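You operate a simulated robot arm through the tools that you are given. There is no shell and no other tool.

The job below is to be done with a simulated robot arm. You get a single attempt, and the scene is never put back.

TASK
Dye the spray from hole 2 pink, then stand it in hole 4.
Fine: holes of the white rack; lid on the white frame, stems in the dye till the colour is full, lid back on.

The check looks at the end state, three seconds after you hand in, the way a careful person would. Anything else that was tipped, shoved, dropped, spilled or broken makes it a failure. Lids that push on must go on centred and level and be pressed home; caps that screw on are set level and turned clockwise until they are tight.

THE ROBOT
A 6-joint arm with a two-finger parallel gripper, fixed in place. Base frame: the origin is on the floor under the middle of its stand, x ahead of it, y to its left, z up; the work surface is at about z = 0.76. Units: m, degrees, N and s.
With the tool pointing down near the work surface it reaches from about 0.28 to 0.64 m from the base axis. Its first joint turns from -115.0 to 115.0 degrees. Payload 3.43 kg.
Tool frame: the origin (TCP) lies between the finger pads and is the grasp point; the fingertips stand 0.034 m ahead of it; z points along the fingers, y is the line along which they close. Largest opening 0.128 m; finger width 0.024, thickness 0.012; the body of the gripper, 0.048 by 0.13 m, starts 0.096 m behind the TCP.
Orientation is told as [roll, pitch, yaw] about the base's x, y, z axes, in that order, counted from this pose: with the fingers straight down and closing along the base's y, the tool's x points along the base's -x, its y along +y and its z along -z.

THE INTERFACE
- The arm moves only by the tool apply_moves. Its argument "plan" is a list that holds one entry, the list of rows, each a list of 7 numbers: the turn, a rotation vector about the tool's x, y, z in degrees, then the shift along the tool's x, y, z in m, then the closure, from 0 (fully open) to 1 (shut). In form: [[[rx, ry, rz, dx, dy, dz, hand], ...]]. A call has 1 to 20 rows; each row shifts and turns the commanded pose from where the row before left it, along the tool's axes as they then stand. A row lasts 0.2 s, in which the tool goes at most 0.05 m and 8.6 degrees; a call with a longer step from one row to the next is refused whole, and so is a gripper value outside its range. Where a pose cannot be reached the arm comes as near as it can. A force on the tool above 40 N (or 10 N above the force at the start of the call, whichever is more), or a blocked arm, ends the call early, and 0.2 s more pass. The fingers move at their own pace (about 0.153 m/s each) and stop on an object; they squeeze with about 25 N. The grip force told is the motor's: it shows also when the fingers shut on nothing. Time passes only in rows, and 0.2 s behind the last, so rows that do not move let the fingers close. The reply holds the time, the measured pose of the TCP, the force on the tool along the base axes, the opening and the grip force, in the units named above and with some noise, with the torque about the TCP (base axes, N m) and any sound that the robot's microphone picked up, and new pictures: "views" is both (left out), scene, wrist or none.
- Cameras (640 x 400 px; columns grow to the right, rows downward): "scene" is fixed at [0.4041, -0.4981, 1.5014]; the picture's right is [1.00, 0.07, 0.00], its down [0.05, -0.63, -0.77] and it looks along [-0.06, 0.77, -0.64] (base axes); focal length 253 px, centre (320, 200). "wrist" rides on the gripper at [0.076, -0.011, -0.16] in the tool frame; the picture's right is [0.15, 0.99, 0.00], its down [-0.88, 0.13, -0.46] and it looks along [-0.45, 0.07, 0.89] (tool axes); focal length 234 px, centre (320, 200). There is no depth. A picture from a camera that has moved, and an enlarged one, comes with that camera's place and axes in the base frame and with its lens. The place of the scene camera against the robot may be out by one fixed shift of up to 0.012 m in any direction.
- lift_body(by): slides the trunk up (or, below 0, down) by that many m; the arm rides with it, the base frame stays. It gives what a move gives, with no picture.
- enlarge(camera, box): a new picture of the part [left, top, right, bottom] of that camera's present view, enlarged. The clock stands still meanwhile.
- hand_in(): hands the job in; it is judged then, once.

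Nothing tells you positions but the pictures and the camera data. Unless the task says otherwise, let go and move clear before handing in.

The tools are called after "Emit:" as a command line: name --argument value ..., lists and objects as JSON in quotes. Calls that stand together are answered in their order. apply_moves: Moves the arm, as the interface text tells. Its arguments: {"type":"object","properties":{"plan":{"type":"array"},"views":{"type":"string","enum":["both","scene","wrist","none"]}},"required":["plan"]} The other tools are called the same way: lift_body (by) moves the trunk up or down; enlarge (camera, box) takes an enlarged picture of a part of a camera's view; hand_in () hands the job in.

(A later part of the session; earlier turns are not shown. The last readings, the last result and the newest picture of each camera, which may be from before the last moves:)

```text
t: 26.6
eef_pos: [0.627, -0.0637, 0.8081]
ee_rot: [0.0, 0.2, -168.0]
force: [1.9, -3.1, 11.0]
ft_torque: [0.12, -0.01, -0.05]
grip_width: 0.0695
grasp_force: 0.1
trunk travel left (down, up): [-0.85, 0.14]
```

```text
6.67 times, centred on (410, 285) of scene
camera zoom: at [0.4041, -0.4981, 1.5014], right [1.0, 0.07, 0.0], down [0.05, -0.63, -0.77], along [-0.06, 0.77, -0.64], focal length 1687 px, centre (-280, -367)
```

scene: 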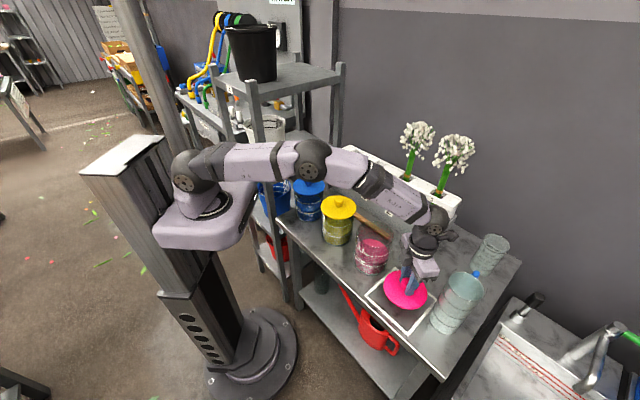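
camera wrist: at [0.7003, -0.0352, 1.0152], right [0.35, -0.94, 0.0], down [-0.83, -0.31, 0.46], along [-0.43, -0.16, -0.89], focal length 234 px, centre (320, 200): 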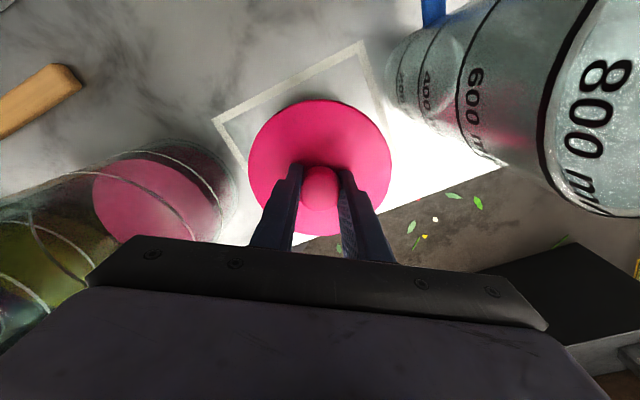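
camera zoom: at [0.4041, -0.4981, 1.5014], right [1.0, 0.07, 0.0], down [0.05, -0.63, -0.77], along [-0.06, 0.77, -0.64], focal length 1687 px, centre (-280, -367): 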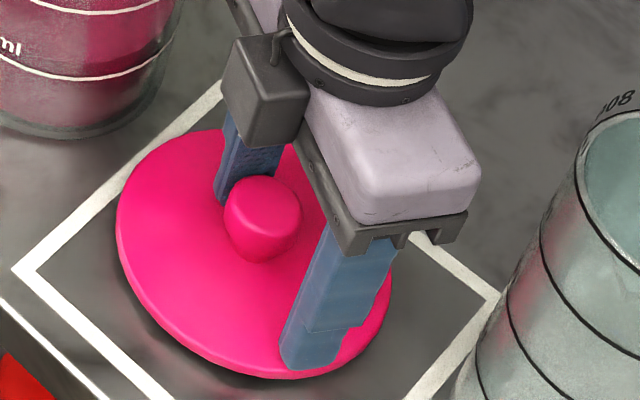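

The knob clung to one finger, and a fingertip presses on the lid, which has slid about 2 cm off centre. I'll ease up, re-grip the knob to bring it back to centre, and set it down with less preload.

Emit:
apply_moves --plan '[[[0, 0, 0, 0, 0, -0.003, 0.45], [0, 0, 0, 0, 0, -0.002, 0.45], [0, 0, 0, 0, 0, 0, 0.45]]]' --views "wrist"

Emit:
enlarge --camera "scene" --box '[380, 255, 440, 315]'

```text
t: 27.4
eef_pos: [0.6263, -0.0617, 0.811]
ee_rot: [-0.1, -0.1, -168.0]
force: [-1.3, 0.0, 0.2]
ft_torque: [-0.02, 0.02, -0.01]
grip_width: 0.0706
grasp_force: 0.0
trunk travel left (down, up): [-0.85, 0.14]
camera wrist: at [0.6995, -0.0351, 0.9712], right [0.35, -0.94, 0.0], down [-0.83, -0.31, 0.46], along [-0.43, -0.16, -0.89], focal length 234 px, centre (320, 200)
```

wrist: 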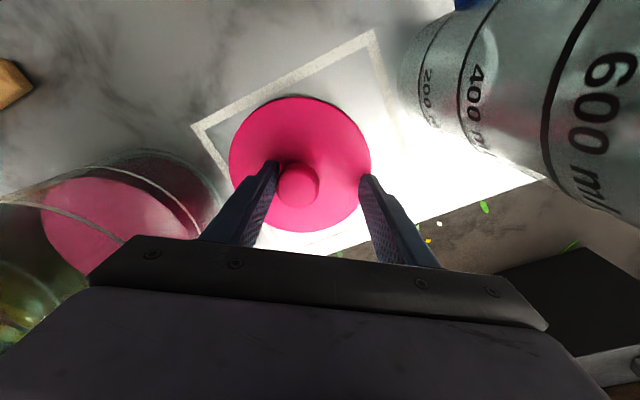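

```text
6.67 times, centred on (410, 285) of scene
camera zoom: at [0.4041, -0.4981, 1.5014], right [1.0, 0.07, 0.0], down [0.05, -0.63, -0.77], along [-0.06, 0.77, -0.64], focal length 1687 px, centre (-280, -367)
```

zoom: 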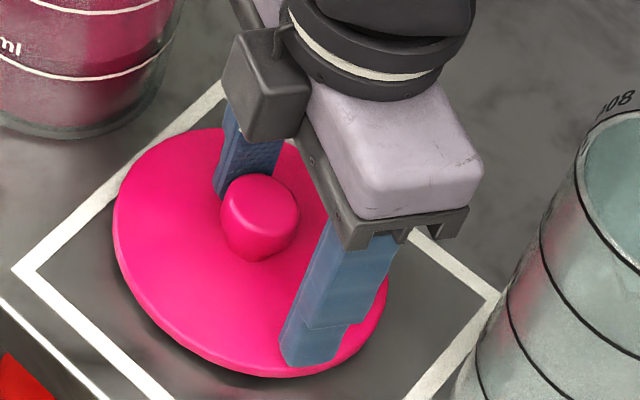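

Emit:
apply_moves --plan '[[[0, 0, 0, 0, 0, 0, 0.5], [0, 0, 0, 0, 0, 0, 0.55], [0, 0, 0, 0, 0, 0, 0.6], [0, 0, 0, 0, 0, 0, 0.65], [0, 0, 0, 0, 0, 0, 0.7], [0, 0, 0, 0, 0, 0, 0.75], [0, 0, 0, 0, 0, 0, 1], [0, 0, 0, 0, 0, 0, 1]]]' --views "wrist"

Emit:
enlarge --camera "scene" --box '[370, 250, 450, 330]'

```text
t: 29.2
eef_pos: [0.6269, -0.0617, 0.8103]
ee_rot: [0.0, 0.0, -168.1]
force: [-0.1, -1.0, 0.0]
ft_torque: [0.04, -0.02, -0.01]
grip_width: 0.0292
grasp_force: 25.9
trunk travel left (down, up): [-0.85, 0.14]
camera wrist: at [0.6998, -0.0353, 0.9719], right [0.35, -0.94, 0.0], down [-0.83, -0.31, 0.46], along [-0.43, -0.16, -0.89], focal length 234 px, centre (320, 200)
```

wrist: 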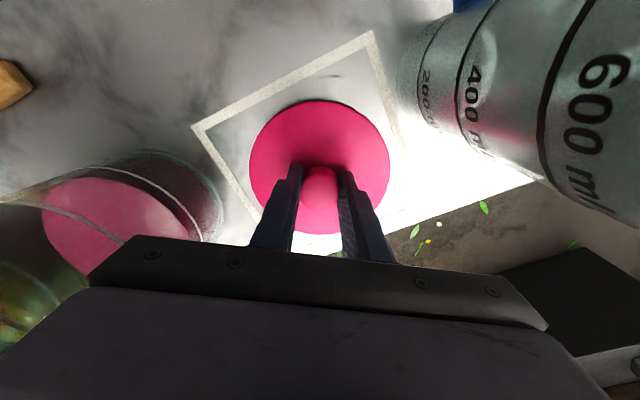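

```text
5.00 times, centred on (410, 290) of scene
camera zoom: at [0.4041, -0.4981, 1.5014], right [1.0, 0.07, 0.0], down [0.05, -0.63, -0.77], along [-0.06, 0.77, -0.64], focal length 1265 px, centre (-130, -250)
```

zoom: 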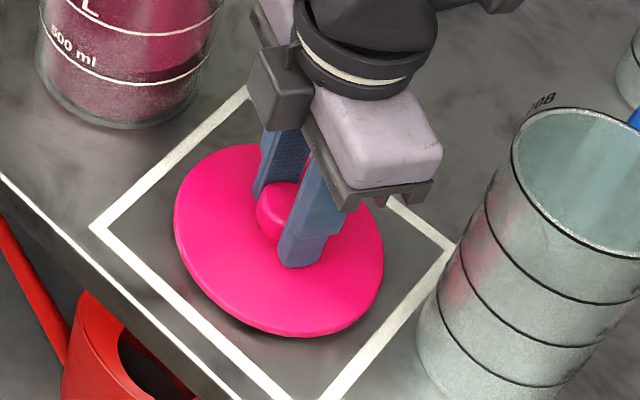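

The lid is centred in the frame again with no preload. I'll open slowly this time.

Emit:
apply_moves --plan '[[[0, 0, 0, 0, 0, 0, 0.74], [0, 0, 0, 0, 0, 0, 0.7], [0, 0, 0, 0, 0, 0, 0.66], [0, 0, 0, 0, 0, 0, 0.6], [0, 0, 0, 0, 0, 0, 0.5], [0, 0, 0, 0, 0, 0, 0.45]]]' --views "wrist"

Emit:
enlarge --camera "scene" --box '[370, 250, 450, 330]'

```text
t: 30.6
eef_pos: [0.6276, -0.0616, 0.811]
ee_rot: [0.0, -0.1, -168.1]
force: [0.3, -0.3, 0.4]
ft_torque: [-0.03, 0.02, -0.01]
grip_width: 0.0705
grasp_force: 0.0
trunk travel left (down, up): [-0.85, 0.14]
camera wrist: at [0.6998, -0.0352, 0.9719], right [0.35, -0.94, 0.0], down [-0.83, -0.31, 0.46], along [-0.43, -0.16, -0.89], focal length 234 px, centre (320, 200)
```

wrist: 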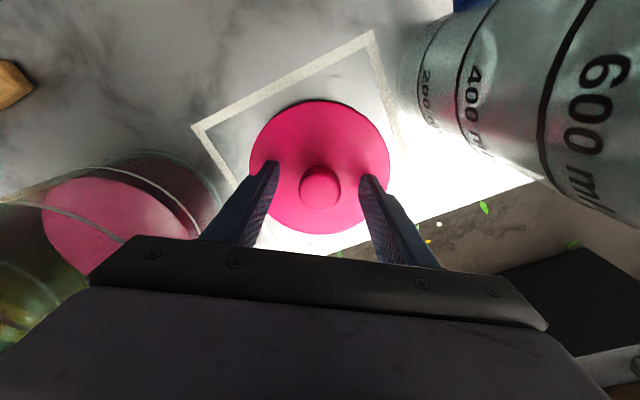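

```text
5.00 times, centred on (410, 290) of scene
camera zoom: at [0.4041, -0.4981, 1.5014], right [1.0, 0.07, 0.0], down [0.05, -0.63, -0.77], along [-0.06, 0.77, -0.64], focal length 1265 px, centre (-130, -250)
```

zoom: 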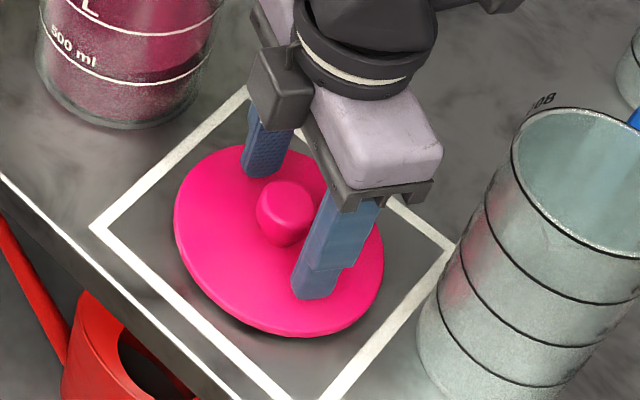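

The lid now sits centred inside the frame and is free of the fingers. I'll rise straight up and look into the open jar and towards the rack.

Emit:
apply_moves --plan '[[[0, 0, 0, 0, 0, -0.01, 0.45], [0, 0, 0, 0, 0, -0.03, 0.45], [0, 0, 0, 0, 0, -0.045, 0.45], [0, 0, 0, 0, 0, -0.045, 0.4], [0, 0, 0, 0, 0, -0.045, 0.4], [0, 0, 0, 0, 0, -0.045, 0.4], [0, 0, 0, 0, 0, -0.045, 0.4], [0, 0, 0, 0, 0, -0.03, 0.4]]]'

```text
t: 32.4
eef_pos: [0.6272, -0.0614, 1.1063]
ee_rot: [-0.1, 0.0, -167.9]
force: [0.2, -0.3, 0.3]
ft_torque: [0.0, 0.02, 0.0]
grip_width: 0.0769
grasp_force: 0.0
trunk travel left (down, up): [-0.85, 0.14]
camera wrist: at [0.7001, -0.035, 1.2673], right [0.35, -0.94, 0.0], down [-0.83, -0.31, 0.46], along [-0.43, -0.16, -0.89], focal length 234 px, centre (320, 200)
```

scene: 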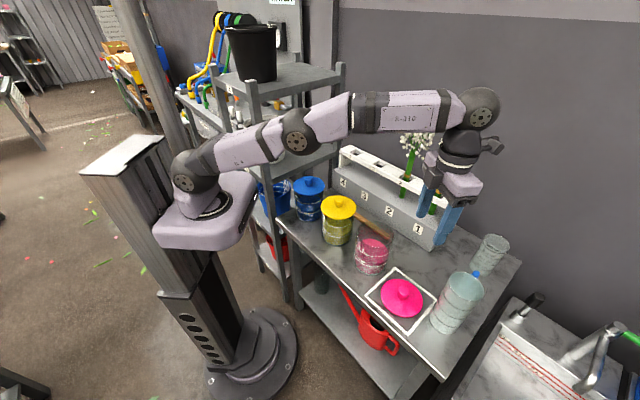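
wrist: 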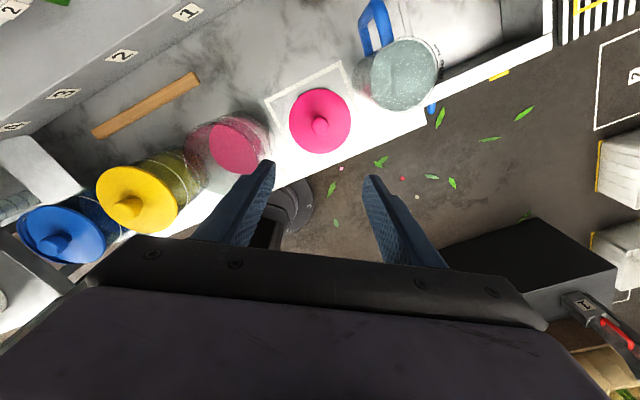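

Emit:
enlarge --camera "wrist" --box '[160, 80, 360, 210]'

Emit:
enlarge --camera "scene" --box '[340, 205, 410, 285]'

Emit:
enlarge --camera "scene" --box '[200, 50, 400, 230]'

```text
3.08 times, centred on (260, 145) of wrist
camera zoom: at [0.7001, -0.035, 1.2673], right [0.35, -0.94, 0.0], down [-0.83, -0.31, 0.46], along [-0.43, -0.16, -0.89], focal length 720 px, centre (505, 369)
```

zoom: 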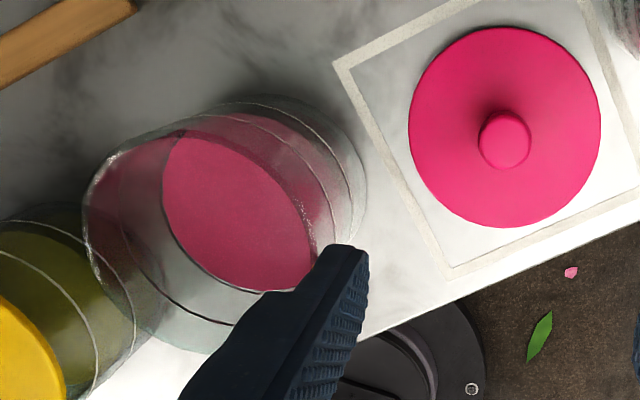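

```text
5.00 times, centred on (375, 245) of scene
camera zoom: at [0.4041, -0.4981, 1.5014], right [1.0, 0.07, 0.0], down [0.05, -0.63, -0.77], along [-0.06, 0.77, -0.64], focal length 1265 px, centre (45, -25)
```

zoom: 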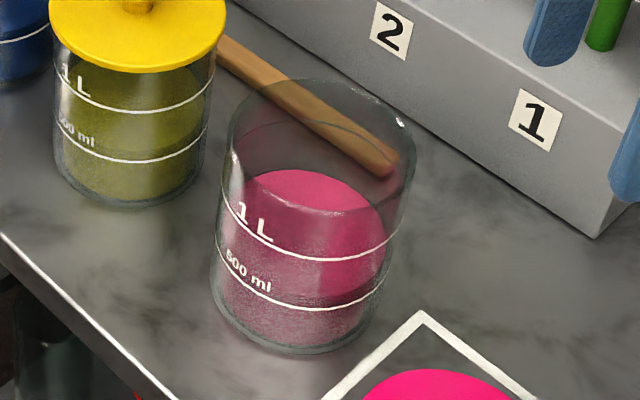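

```text
2.22 times, centred on (300, 140) of scene
camera zoom: at [0.4041, -0.4981, 1.5014], right [1.0, 0.07, 0.0], down [0.05, -0.63, -0.77], along [-0.06, 0.77, -0.64], focal length 562 px, centre (364, 333)
```

zoom: 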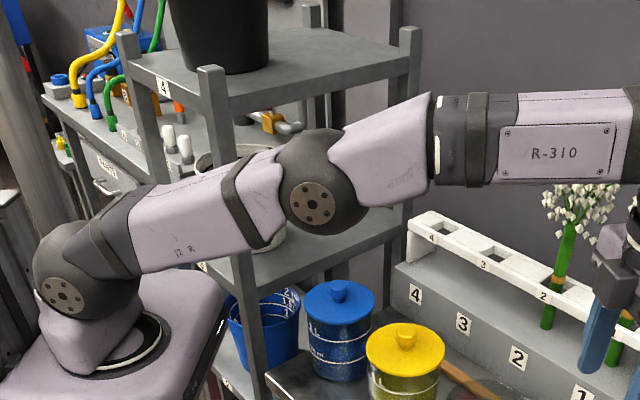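

The dye surface is clearly visible well below the rim, and the lid sits centred in its frame. Now I'll go above the bench in front of the rack and turn the tool towards 45°, square to the rack.

Emit:
apply_moves --plan '[[[0, 0, 0, -0.0064, -0.0343, -0.0188, 0.4], [0, 0, 0, -0.0064, -0.0343, -0.0188, 0.4], [0, 0, 0, -0.0064, -0.0343, -0.0188, 0.4], [0, 0, 0, -0.0064, -0.0343, -0.0188, 0.4], [0, 0, 0, -0.0064, -0.0343, -0.0188, 0.4], [0, 0, -8.25, 0, 0, 0, 0.4], [0, 0, -8.25, 0, 0, 0, 0.4], [0, 0, -8.25, 0, 0, 0, 0.4], [0, 0, -8.25, 0, 0, 0, 0.4], [0, 8, 0, 0, 0, 0, 0.4], [0, 8, 0, 0, 0, 0, 0.4], [0, 8, 0, 0, 0, 0, 0.4]]]'

```text
t: 35.0
eef_pos: [0.5627, 0.0505, 1.1996]
ee_rot: [0.0, 24.2, -135.0]
force: [-0.4, -0.1, -0.1]
ft_torque: [0.01, -0.02, -0.01]
grip_width: 0.0771
grasp_force: 0.1
out of reach, approached as far as the arm can: row 4, 5
trunk travel left (down, up): [-0.85, 0.14]
camera wrist: at [0.5588, 0.0605, 1.3772], right [0.79, -0.6, 0.06], down [-0.61, -0.79, 0.06], along [0.01, -0.08, -1.0], focal length 234 px, centre (320, 200)
```

scene: 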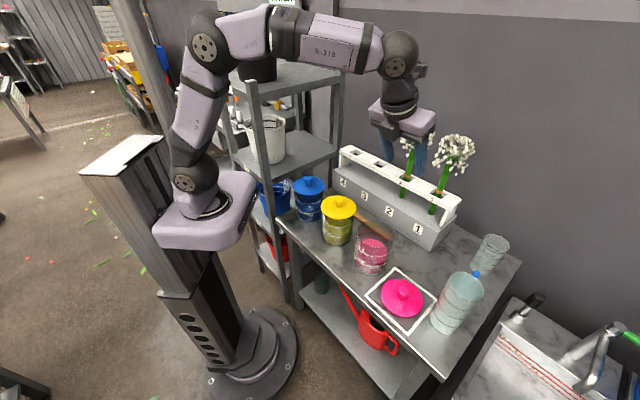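
wrist: 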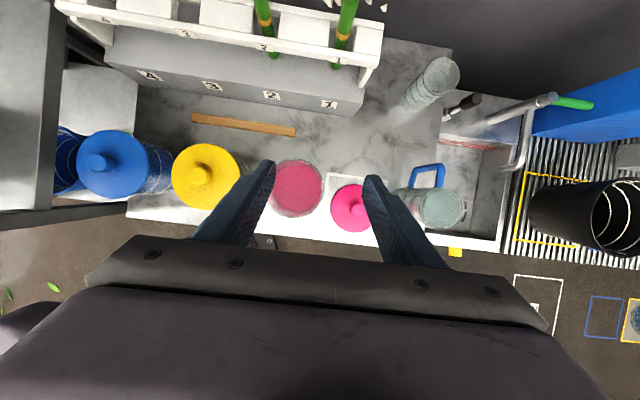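

Emit:
enlarge --camera "wrist" --box '[0, 0, 260, 200]'

Emit:
enlarge --camera "wrist" --box '[160, 0, 420, 120]'

Emit:
enlarge --camera "wrist" --box '[240, 140, 420, 240]'

```text
2.00 times, centred on (130, 100) of wrist
camera zoom: at [0.5588, 0.0605, 1.3772], right [0.79, -0.6, 0.06], down [-0.61, -0.79, 0.06], along [0.01, -0.08, -1.0], focal length 468 px, centre (700, 400)
```

zoom: 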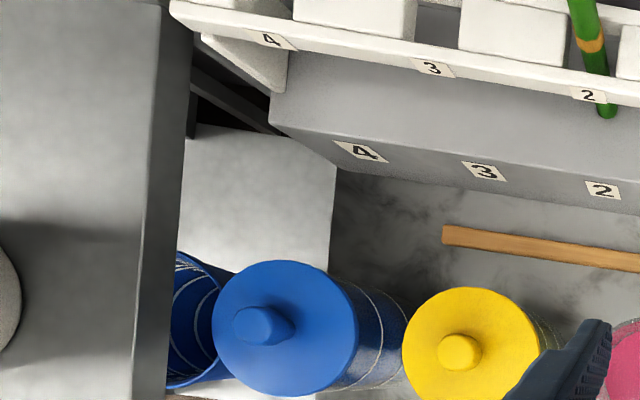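

```text
2.46 times, centred on (290, 60) of wrist
camera zoom: at [0.5588, 0.0605, 1.3772], right [0.79, -0.6, 0.06], down [-0.61, -0.79, 0.06], along [0.01, -0.08, -1.0], focal length 576 px, centre (394, 545)
```

zoom: 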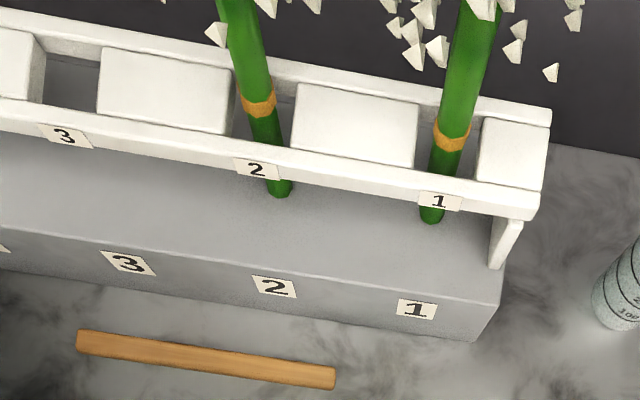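

```text
3.56 times, centred on (330, 190) of wrist
camera zoom: at [0.5588, 0.0605, 1.3772], right [0.79, -0.6, 0.06], down [-0.61, -0.79, 0.06], along [0.01, -0.08, -1.0], focal length 833 px, centre (284, 236)
```

zoom: 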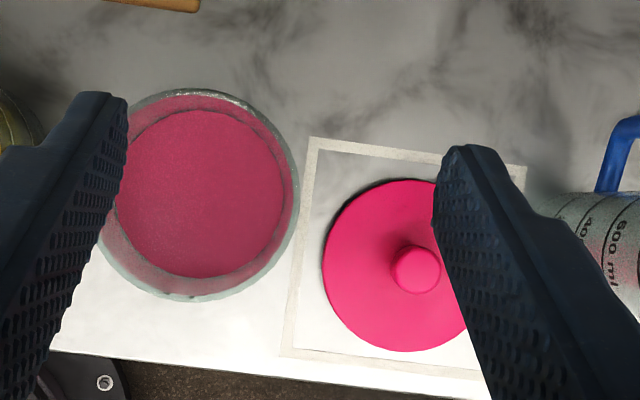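

From above, the stem in hole 2 stands at about (0.672, 0.320), and the shelf's side plane is about 0.11 m beyond hole 4. I'll continue pitching the tool to horizontal here.

Emit:
apply_moves --plan '[[[0, 8.2, 0, 0, 0, 0, 0.4], [0, 8.2, 0, 0, 0, 0, 0.4], [0, 8.2, 0, 0, 0, 0, 0.4], [0, 8.2, 0, 0, 0, 0, 0.4], [0, 8.2, 0, 0, 0, 0, 0.4], [0, 8.2, 0, 0, 0, 0, 0.4], [0, 8.2, 0, 0, 0, 0, 0.4], [0, 8.4, 0, 0, 0, 0, 0.4]]]'

```text
t: 36.8
eef_pos: [0.5644, 0.0493, 1.1983]
ee_rot: [7.1, 90.0, -128.1]
force: [0.2, 0.7, 0.2]
ft_torque: [-0.03, 0.01, 0.0]
grip_width: 0.0769
grasp_force: 0.0
trunk travel left (down, up): [-0.85, 0.14]
camera wrist: at [0.4446, -0.055, 1.2757], right [0.7, -0.7, 0.15], down [-0.23, -0.42, -0.88], along [0.68, 0.58, -0.45], focal length 234 px, centre (320, 200)
```

scene: 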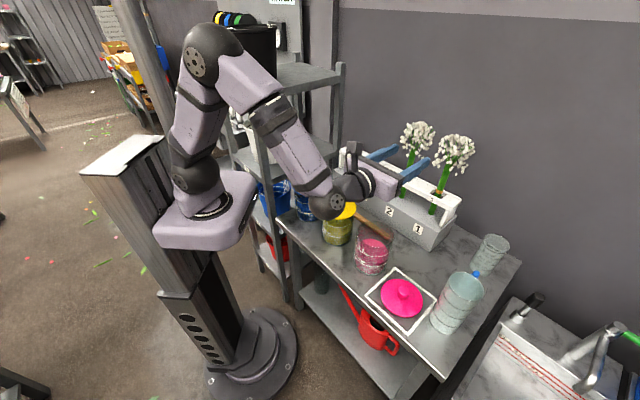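
wrist: 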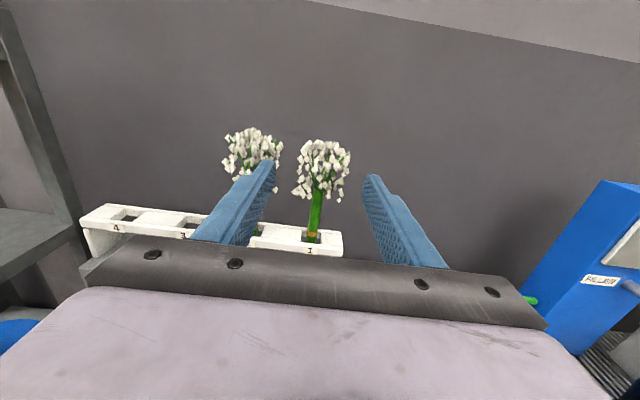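

The tool is level with heading 45° and the camera on top. I'll move to a pre-grasp point 0.11 m in front of stem 2 at z = 0.995.

Emit:
apply_moves --plan '[[[0, 0, 0, -0.029, -0.0165, 0.0224, 0.4], [0, 0, 0, -0.029, -0.0165, 0.0224, 0.4], [0, 0, 0, -0.029, -0.0165, 0.0224, 0.4], [0, 0, 0, -0.029, -0.0165, 0.0224, 0.4], [0, 0, 0, -0.029, -0.0165, 0.0224, 0.4], [0, 0, 0, -0.029, -0.0165, 0.0224, 0.4], [0, 0, 0, -0.029, -0.0165, 0.0224, 0.4], [0, 0, 0, 0, 0, 0, 0.4]]]'

```text
t: 38.6
eef_pos: [0.5919, 0.2404, 0.996]
ee_rot: [6.2, 89.8, -128.8]
force: [-0.1, 0.5, -0.5]
ft_torque: [0.0, -0.01, -0.03]
grip_width: 0.0769
grasp_force: 0.1
trunk travel left (down, up): [-0.85, 0.14]
camera wrist: at [0.4718, 0.1363, 1.0733], right [0.7, -0.7, 0.15], down [-0.23, -0.42, -0.88], along [0.68, 0.58, -0.45], focal length 234 px, centre (320, 200)
```

scene: 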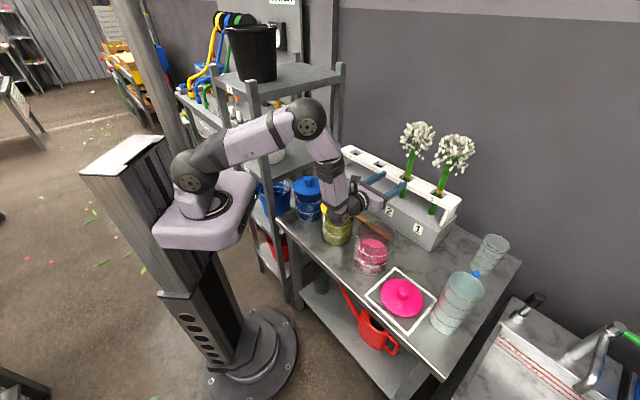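
wrist: 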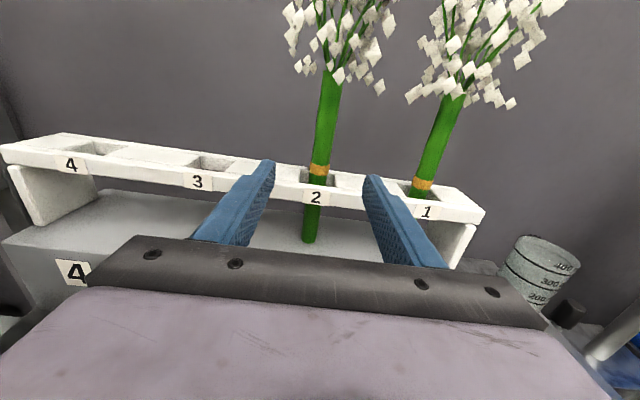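

Emit:
enlarge --camera "wrist" --box '[220, 40, 440, 260]'

Emit:
enlarge --camera "scene" --box '[300, 120, 480, 250]'

Emit:
enlarge --camera "wrist" --box '[0, 110, 220, 260]'

```text
1.82 times, centred on (330, 150) of wrist
camera zoom: at [0.4718, 0.1363, 1.0733], right [0.7, -0.7, 0.15], down [-0.23, -0.42, -0.88], along [0.68, 0.58, -0.45], focal length 426 px, centre (302, 291)
```

zoom: 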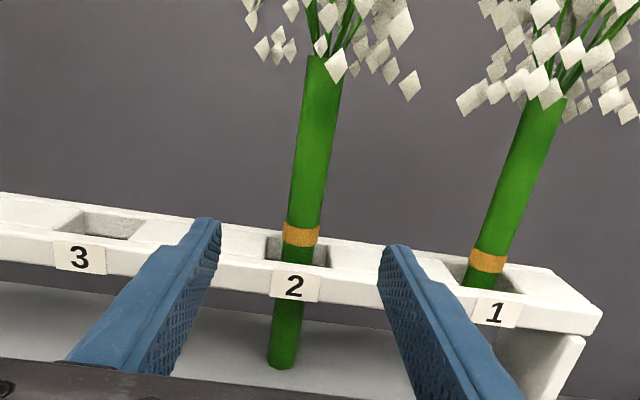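

```text
3.08 times, centred on (390, 185) of scene
camera zoom: at [0.4041, -0.4981, 1.5014], right [1.0, 0.07, 0.0], down [0.05, -0.63, -0.77], along [-0.06, 0.77, -0.64], focal length 779 px, centre (105, 246)
```

zoom: 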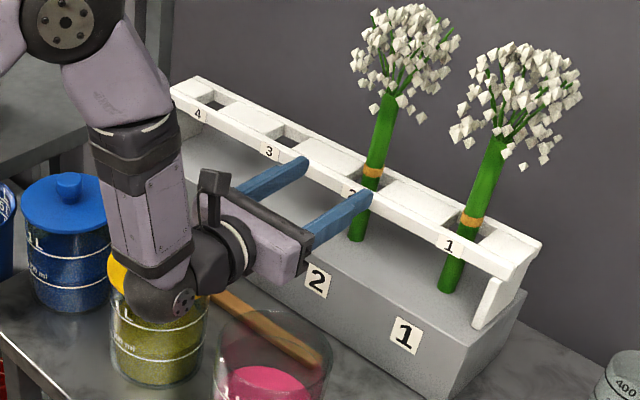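

```text
2.67 times, centred on (110, 185) of wrist
camera zoom: at [0.4718, 0.1363, 1.0733], right [0.7, -0.7, 0.15], down [-0.23, -0.42, -0.88], along [0.68, 0.58, -0.45], focal length 624 px, centre (880, 240)
```

zoom: 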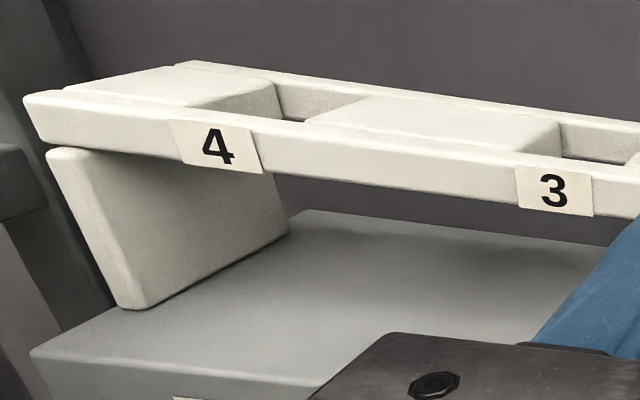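

The stem is vertical with its band just above the bar (z about 0.978), and the fingers are aimed within 2 mm. I'll slide forward so the stem lies between the pads.

Emit:
apply_moves --plan '[[[0, 0, 0, 0.001, 0.002, 0.027, 0.4], [0, 0, 0, 0, 0, 0.027, 0.4], [0, 0, 0, 0, 0, 0.027, 0.4], [0, 0, 0, 0, 0, 0.026, 0.4], [0, 0, 0, 0, 0, 0, 0.4]]]'

Emit:
enlarge --camera "wrist" --box '[220, 40, 440, 260]'

Emit:
enlarge --camera "scene" --box '[300, 100, 500, 260]'

```text
t: 39.8
eef_pos: [0.6696, 0.315, 0.9966]
ee_rot: [-7.9, 89.8, -142.8]
force: [-0.3, 1.3, 0.5]
ft_torque: [-0.01, -0.01, 0.02]
grip_width: 0.0769
grasp_force: 0.0
trunk travel left (down, up): [-0.85, 0.14]
camera wrist: at [0.5496, 0.2109, 1.0736], right [0.7, -0.7, 0.15], down [-0.23, -0.42, -0.88], along [0.68, 0.58, -0.45], focal length 234 px, centre (320, 200)
```

scene: 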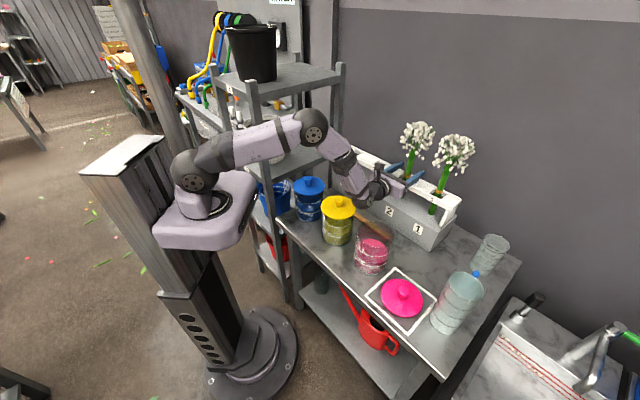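
wrist: 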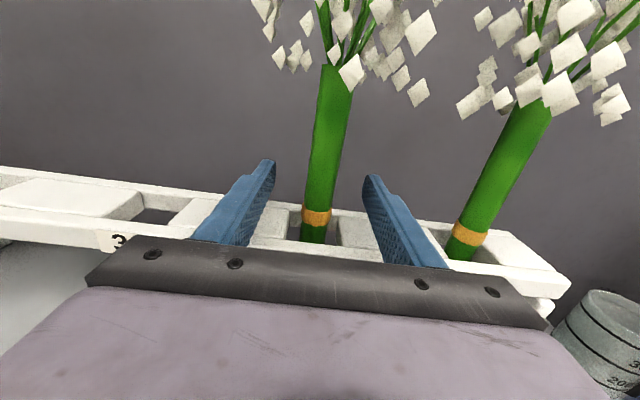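

```text
1.82 times, centred on (330, 150) of wrist
camera zoom: at [0.5496, 0.2109, 1.0736], right [0.7, -0.7, 0.15], down [-0.23, -0.42, -0.88], along [0.68, 0.58, -0.45], focal length 426 px, centre (302, 291)
```

zoom: 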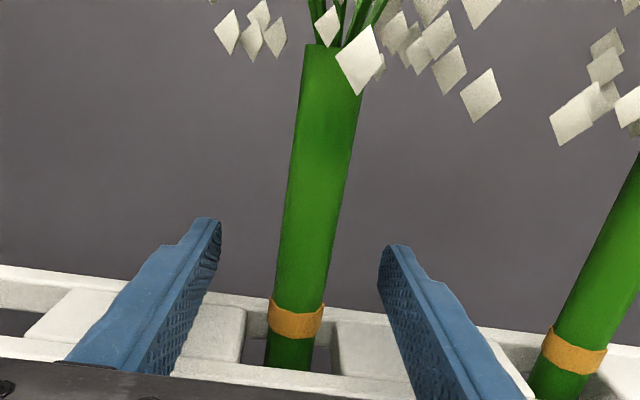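

```text
2.50 times, centred on (400, 180) of scene
camera zoom: at [0.4041, -0.4981, 1.5014], right [1.0, 0.07, 0.0], down [0.05, -0.63, -0.77], along [-0.06, 0.77, -0.64], focal length 633 px, centre (120, 250)
```

zoom: 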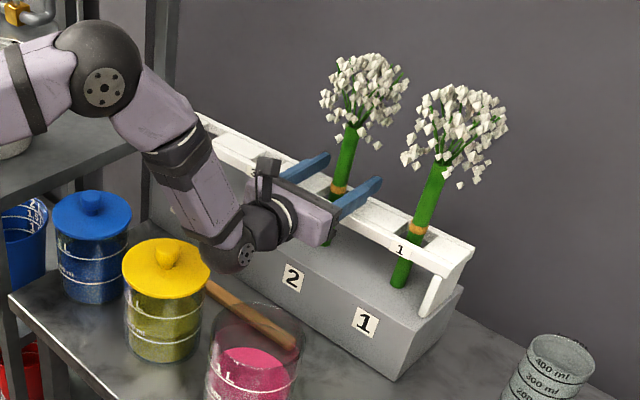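

The stem is right at the grasp point. I'll close gently on it.

Emit:
apply_moves --plan '[[[0, 0, 0, 0, 0, 0, 0.55], [0, 0, 0, 0, 0, 0, 0.65], [0, 0, 0, 0, 0, 0, 0.75], [0, 0, 0, 0, 0, 0, 0.82], [0, 0, 0, 0, 0, 0, 1], [0, 0, 0, 0, 0, 0, 1]]]' --views "wrist"

```text
t: 41.2
eef_pos: [0.6692, 0.3164, 0.9966]
ee_rot: [4.4, 89.9, -130.5]
force: [-1.0, 0.3, 1.8]
ft_torque: [0.23, 0.22, -0.01]
grip_width: 0.0225
grasp_force: 24.8
trunk travel left (down, up): [-0.85, 0.14]
camera wrist: at [0.5494, 0.2108, 1.0738], right [0.7, -0.7, 0.15], down [-0.23, -0.42, -0.88], along [0.68, 0.58, -0.45], focal length 234 px, centre (320, 200)
```

wrist: 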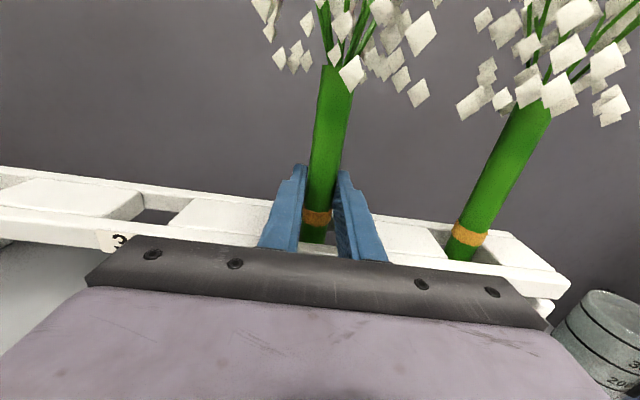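

Gripped at 0.0225 m. I'll lift straight up, slowly at first.

Emit:
apply_moves --plan '[[[0, 0, 0, 0.005, 0, 0, 1], [0, 0, 0, 0.01, 0, 0, 1], [0, 0, 0, 0, 0, 0, 1]]]' --views "none"

```text
t: 42.0
eef_pos: [0.67, 0.3173, 1.0095]
ee_rot: [-4.1, 89.8, -139.2]
force: [0.4, -0.3, -1.8]
ft_torque: [0.2, 0.21, -0.06]
grip_width: 0.0225
grasp_force: 25.1
trunk travel left (down, up): [-0.85, 0.14]
```

Emit:
apply_moves --plan '[[[0, 0, 0, 0.02, 0, 0, 1], [0, 0, 0, 0.025, 0, 0, 1], [0, 0, 0, 0.025, 0, 0, 1], [0, 0, 0, 0.025, 0, 0, 1], [0, 0, 0, 0.025, 0, 0, 1], [0, 0, 0, 0, 0, 0, 1]]]'

```text
t: 43.4
eef_pos: [0.6705, 0.3181, 1.1315]
ee_rot: [-6.4, 89.7, -141.5]
force: [0.0, 0.3, -1.0]
ft_torque: [0.24, 0.25, -0.09]
grip_width: 0.0227
grasp_force: 25.2
trunk travel left (down, up): [-0.85, 0.14]
camera wrist: at [0.5514, 0.2128, 1.2076], right [0.7, -0.7, 0.15], down [-0.23, -0.42, -0.88], along [0.68, 0.58, -0.45], focal length 234 px, centre (320, 200)
```

scene: 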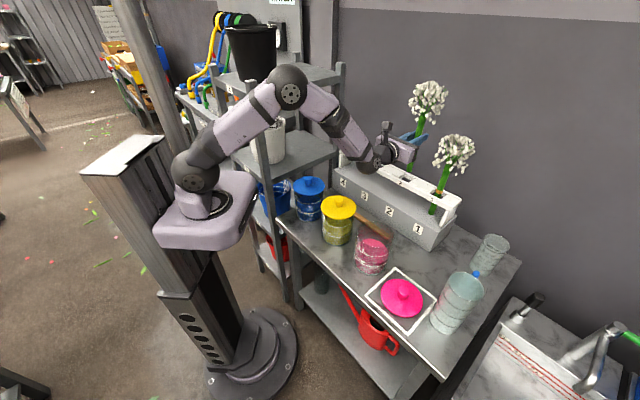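
wrist: 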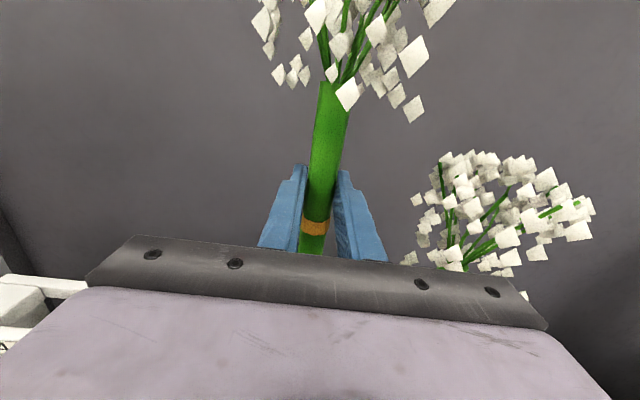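

Emit:
enlarge --camera "scene" --box '[340, 70, 500, 250]'

```text
2.22 times, centred on (420, 160) of scene
camera zoom: at [0.4041, -0.4981, 1.5014], right [1.0, 0.07, 0.0], down [0.05, -0.63, -0.77], along [-0.06, 0.77, -0.64], focal length 562 px, centre (98, 289)
```

zoom: 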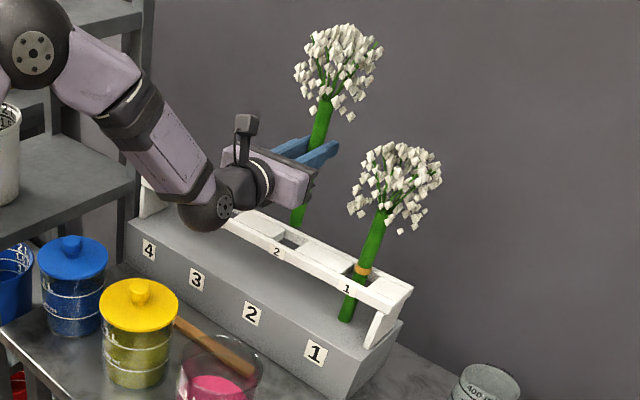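

The stem's lower end is about 0.149 m below the grasp point and just above the bar. I'll lift a bit more, back straight out from the rack, then bring it over the open pink jar at (0.540, 0.070).

Emit:
apply_moves --plan '[[[0, 0, 0, 0.025, 0, 0, 1], [0, 0, 0, 0, 0, -0.03, 1], [0, 0, 0, 0, 0, -0.045, 1], [0, 0, 0, 0, 0, -0.045, 1], [0, 0, 0, 0, 0.0208, -0.037, 1], [0, 0, 0, 0, 0.0208, -0.037, 1], [0, 0, 0, 0, 0.0208, -0.037, 1], [0, 0, 0, 0, 0.0207, -0.037, 1], [0, 0, 0, 0, 0, 0, 1]]]'

```text
t: 45.4
eef_pos: [0.5382, 0.068, 1.1571]
ee_rot: [-1.5, 89.8, -136.6]
force: [0.6, 0.3, -1.3]
ft_torque: [0.19, 0.28, -0.09]
grip_width: 0.0224
grasp_force: 24.9
trunk travel left (down, up): [-0.85, 0.14]
camera wrist: at [0.419, -0.0354, 1.234], right [0.7, -0.7, 0.15], down [-0.23, -0.42, -0.88], along [0.68, 0.58, -0.45], focal length 234 px, centre (320, 200)
```

scene: 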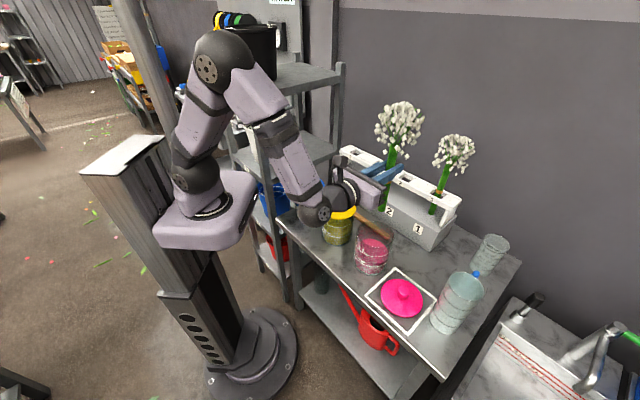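
wrist: 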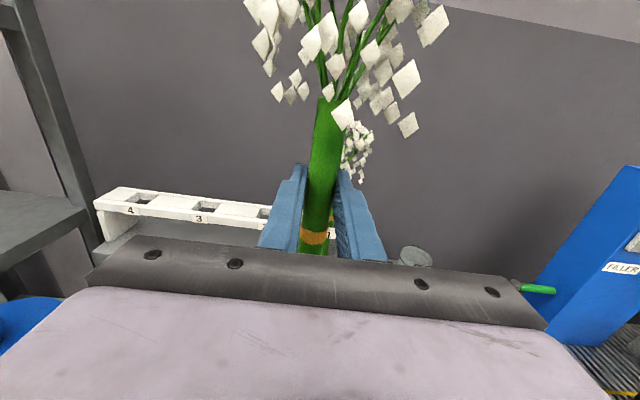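

It's over the jar. I'll lower until the stem's end is just above the rim, then check alignment.

Emit:
apply_moves --plan '[[[0, 0, 0, -0.025, 0, 0.0025, 1], [0, 0, 0, -0.025, 0, 0, 1], [0, 0, 0, -0.025, 0, 0, 1], [0, 0, 0, 0, 0, 0, 1]]]'

Emit:
enlarge --camera "scene" --box '[320, 180, 430, 280]'

```text
t: 46.4
eef_pos: [0.54, 0.0702, 1.0817]
ee_rot: [6.0, 89.8, -128.9]
force: [0.1, -1.0, -1.2]
ft_torque: [0.24, 0.24, -0.03]
grip_width: 0.0224
grasp_force: 25.2
trunk travel left (down, up): [-0.85, 0.14]
camera wrist: at [0.4207, -0.0346, 1.1592], right [0.7, -0.7, 0.15], down [-0.23, -0.42, -0.88], along [0.68, 0.58, -0.45], focal length 234 px, centre (320, 200)
```

scene: 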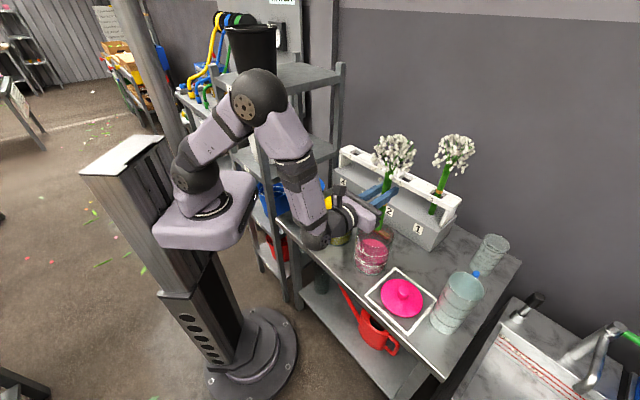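
wrist: 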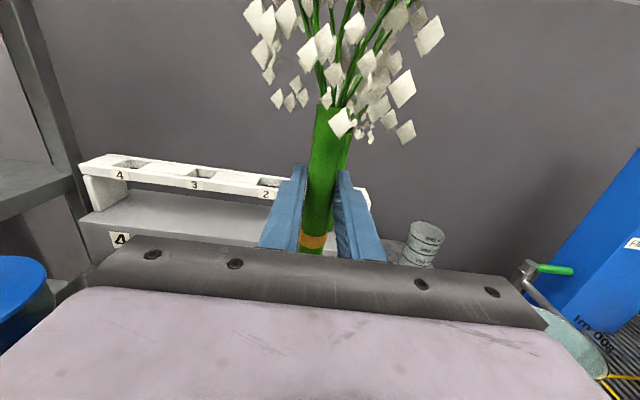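

```text
4.00 times, centred on (375, 230) of scene
camera zoom: at [0.4041, -0.4981, 1.5014], right [1.0, 0.07, 0.0], down [0.05, -0.63, -0.77], along [-0.06, 0.77, -0.64], focal length 1012 px, centre (100, 80)
```

zoom: 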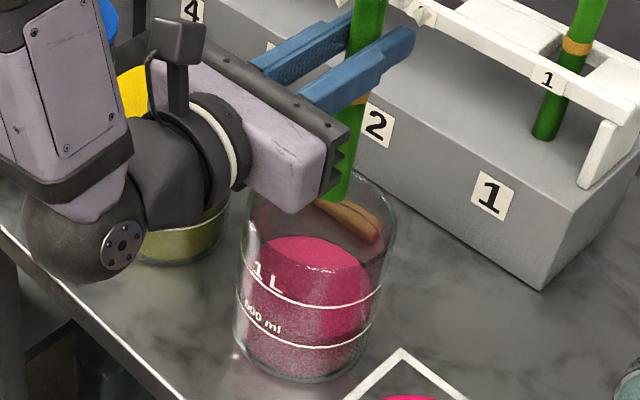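

The stem's end is inside the outline of the jar mouth. I'll lower it into the jar in stages while watching the forces.

Emit:
apply_moves --plan '[[[0, 0, 0, -0.015, 0, 0, 1], [0, 0, 0, -0.015, 0, 0, 1], [0, 0, 0, -0.015, 0, 0, 1], [0, 0, 0, -0.015, 0, 0, 1], [0, 0, 0, 0, 0, 0, 1]]]'

Emit:
enlarge --camera "scene" --box '[320, 180, 430, 280]'

```text
t: 47.6
eef_pos: [0.5407, 0.071, 1.0223]
ee_rot: [5.6, 89.9, -129.4]
force: [0.8, 0.2, -1.4]
ft_torque: [0.18, 0.2, -0.05]
grip_width: 0.0223
grasp_force: 24.9
trunk travel left (down, up): [-0.85, 0.14]
camera wrist: at [0.421, -0.0346, 1.0993], right [0.7, -0.7, 0.15], down [-0.23, -0.42, -0.88], along [0.68, 0.58, -0.45], focal length 234 px, centre (320, 200)
```

scene: 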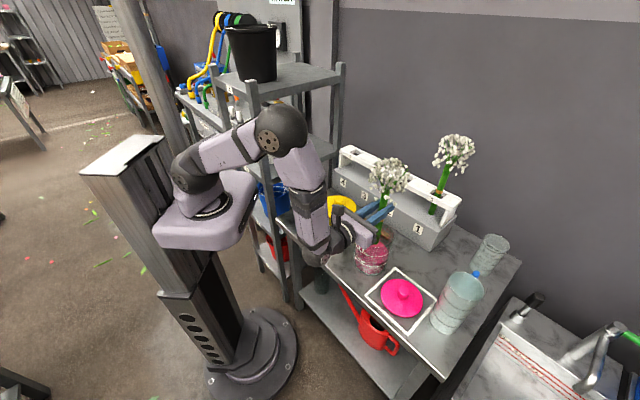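
wrist: 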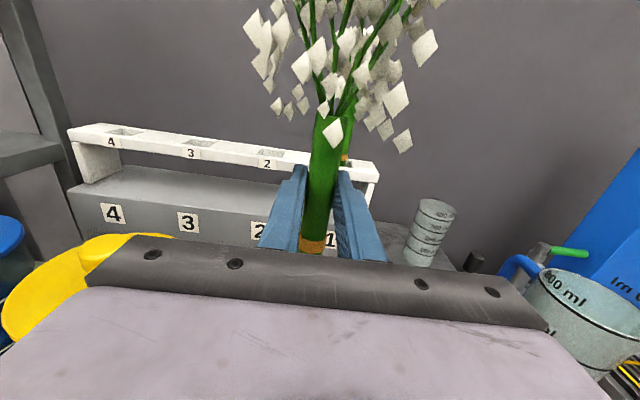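

```text
4.00 times, centred on (375, 230) of scene
camera zoom: at [0.4041, -0.4981, 1.5014], right [1.0, 0.07, 0.0], down [0.05, -0.63, -0.77], along [-0.06, 0.77, -0.64], focal length 1012 px, centre (100, 80)
```

zoom: 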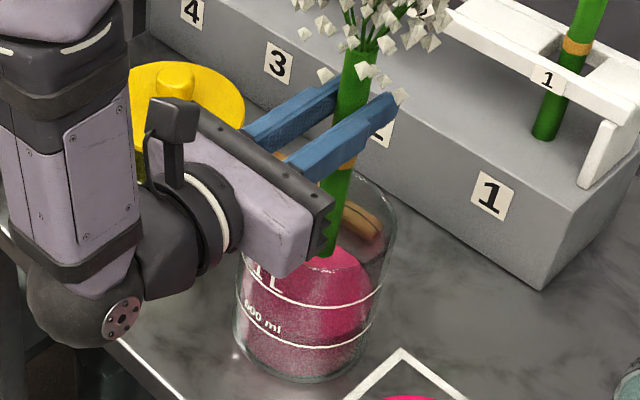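

Emit:
apply_moves --plan '[[[0, 0, 0, -0.015, 0, 0, 1], [0, 0, 0, -0.015, 0, 0, 1], [0, 0, 0, -0.015, 0, 0, 1], [0, 0, 0, -0.01, 0, 0, 1], [0, 0, 0, 0, 0, 0, 1]]]'

Emit:
enlarge --camera "scene" --box '[320, 160, 430, 280]'

```text
t: 48.8
eef_pos: [0.5409, 0.07, 0.9665]
ee_rot: [3.0, 89.8, -132.0]
force: [-0.9, -0.5, -2.4]
ft_torque: [0.25, 0.25, -0.01]
grip_width: 0.0221
grasp_force: 24.6
trunk travel left (down, up): [-0.85, 0.14]
camera wrist: at [0.4213, -0.0348, 1.0444], right [0.7, -0.7, 0.15], down [-0.23, -0.42, -0.88], along [0.68, 0.58, -0.45], focal length 234 px, centre (320, 200)
```

scene: 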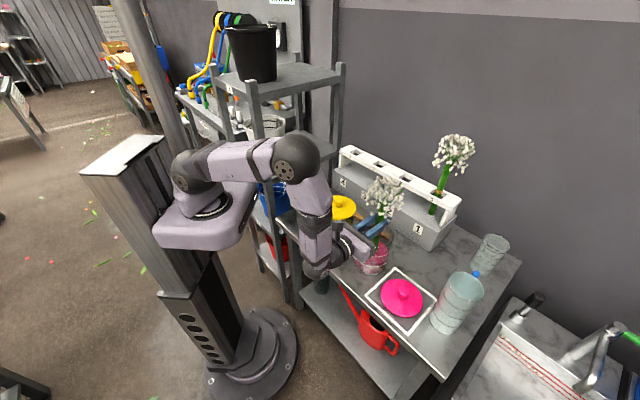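
wrist: 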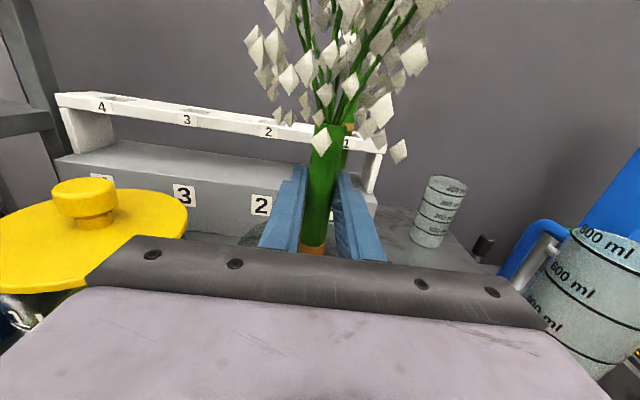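

```text
3.33 times, centred on (375, 220) of scene
camera zoom: at [0.4041, -0.4981, 1.5014], right [1.0, 0.07, 0.0], down [0.05, -0.63, -0.77], along [-0.06, 0.77, -0.64], focal length 844 px, centre (137, 133)
```

zoom: 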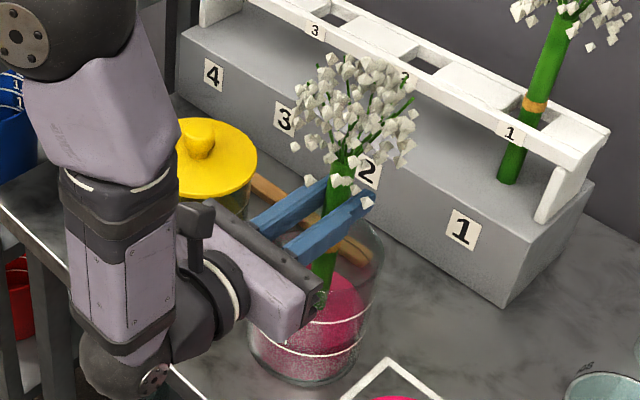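

Emit:
apply_moves --plan '[[[0, 0, 0, -0.01, 0, 0, 1], [0, 0, 0, -0.01, 0, 0, 1], [0, 0, 0, 0, 0, 0, 1], [0, 0, 0, 0, 0, 0, 1], [0, 0, 0, 0, 0, 0, 1]]]'

Emit:
enlarge --camera "scene" --box '[320, 160, 430, 280]'

```text
t: 50.0
eef_pos: [0.54, 0.0693, 0.9476]
ee_rot: [-1.5, 89.8, -136.4]
force: [-1.0, -0.5, -1.6]
ft_torque: [0.0, -0.04, -0.01]
grip_width: 0.0219
grasp_force: 25.6
trunk travel left (down, up): [-0.85, 0.14]
camera wrist: at [0.4209, -0.0349, 1.0244], right [0.7, -0.7, 0.15], down [-0.23, -0.42, -0.88], along [0.68, 0.58, -0.45], focal length 234 px, centre (320, 200)
```

scene: 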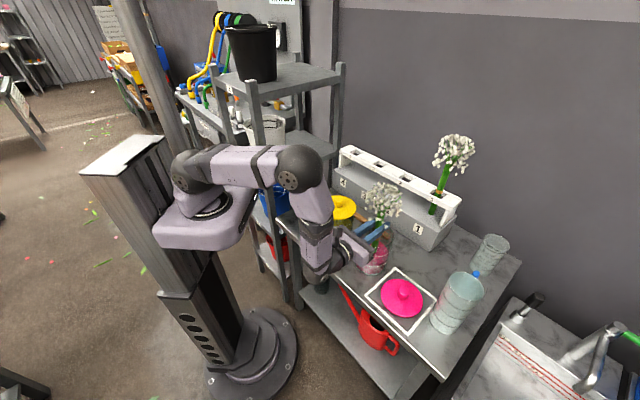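
wrist: 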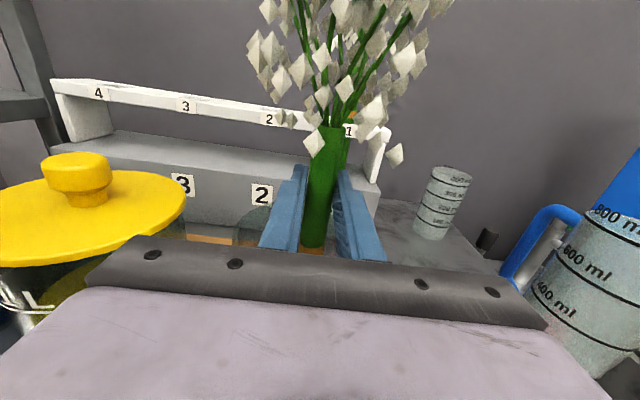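

```text
3.33 times, centred on (375, 220) of scene
camera zoom: at [0.4041, -0.4981, 1.5014], right [1.0, 0.07, 0.0], down [0.05, -0.63, -0.77], along [-0.06, 0.77, -0.64], focal length 844 px, centre (137, 133)
```

zoom: 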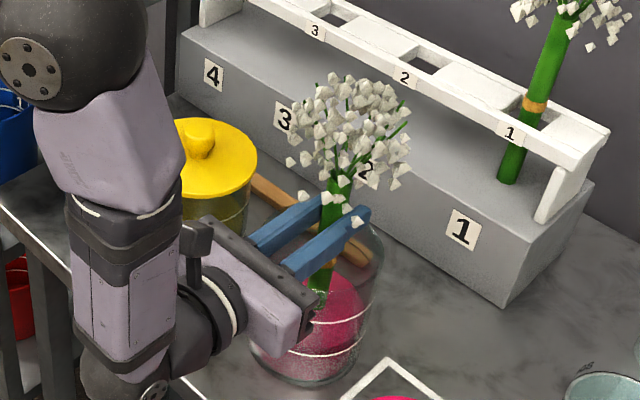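

The stem end should be well under the dye surface now. I'll hold still and wait for the colour to rise.

Emit:
apply_moves --plan '[[[0, 0, 0, 0, 0, 0, 1], [0, 0, 0, 0, 0, 0, 1], [0, 0, 0, 0, 0, 0, 1], [0, 0, 0, 0, 0, 0, 1], [0, 0, 0, 0, 0, 0, 1], [0, 0, 0, 0, 0, 0, 1], [0, 0, 0, 0, 0, 0, 1], [0, 0, 0, 0, 0, 0, 1], [0, 0, 0, 0, 0, 0, 1], [0, 0, 0, 0, 0, 0, 1]]]' --views "wrist"

Emit:
enlarge --camera "scene" --box '[340, 170, 410, 280]'

```text
t: 52.2
eef_pos: [0.5412, 0.0699, 0.947]
ee_rot: [-1.3, 89.8, -136.3]
force: [-0.5, 0.3, -1.3]
ft_torque: [-0.04, -0.02, -0.04]
grip_width: 0.0215
grasp_force: 25.0
trunk travel left (down, up): [-0.85, 0.14]
camera wrist: at [0.421, -0.0349, 1.0244], right [0.7, -0.7, 0.15], down [-0.23, -0.42, -0.88], along [0.68, 0.58, -0.45], focal length 234 px, centre (320, 200)
```

wrist: 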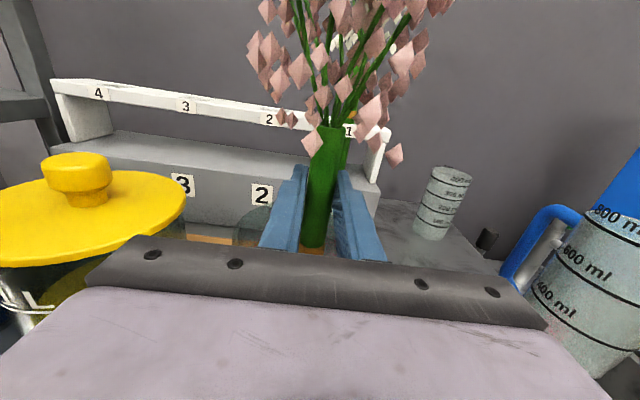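

```text
3.64 times, centred on (375, 225) of scene
camera zoom: at [0.4041, -0.4981, 1.5014], right [1.0, 0.07, 0.0], down [0.05, -0.63, -0.77], along [-0.06, 0.77, -0.64], focal length 920 px, centre (120, 109)
```

zoom: 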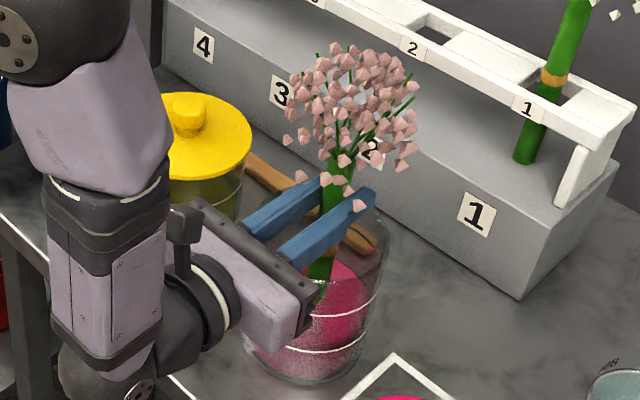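

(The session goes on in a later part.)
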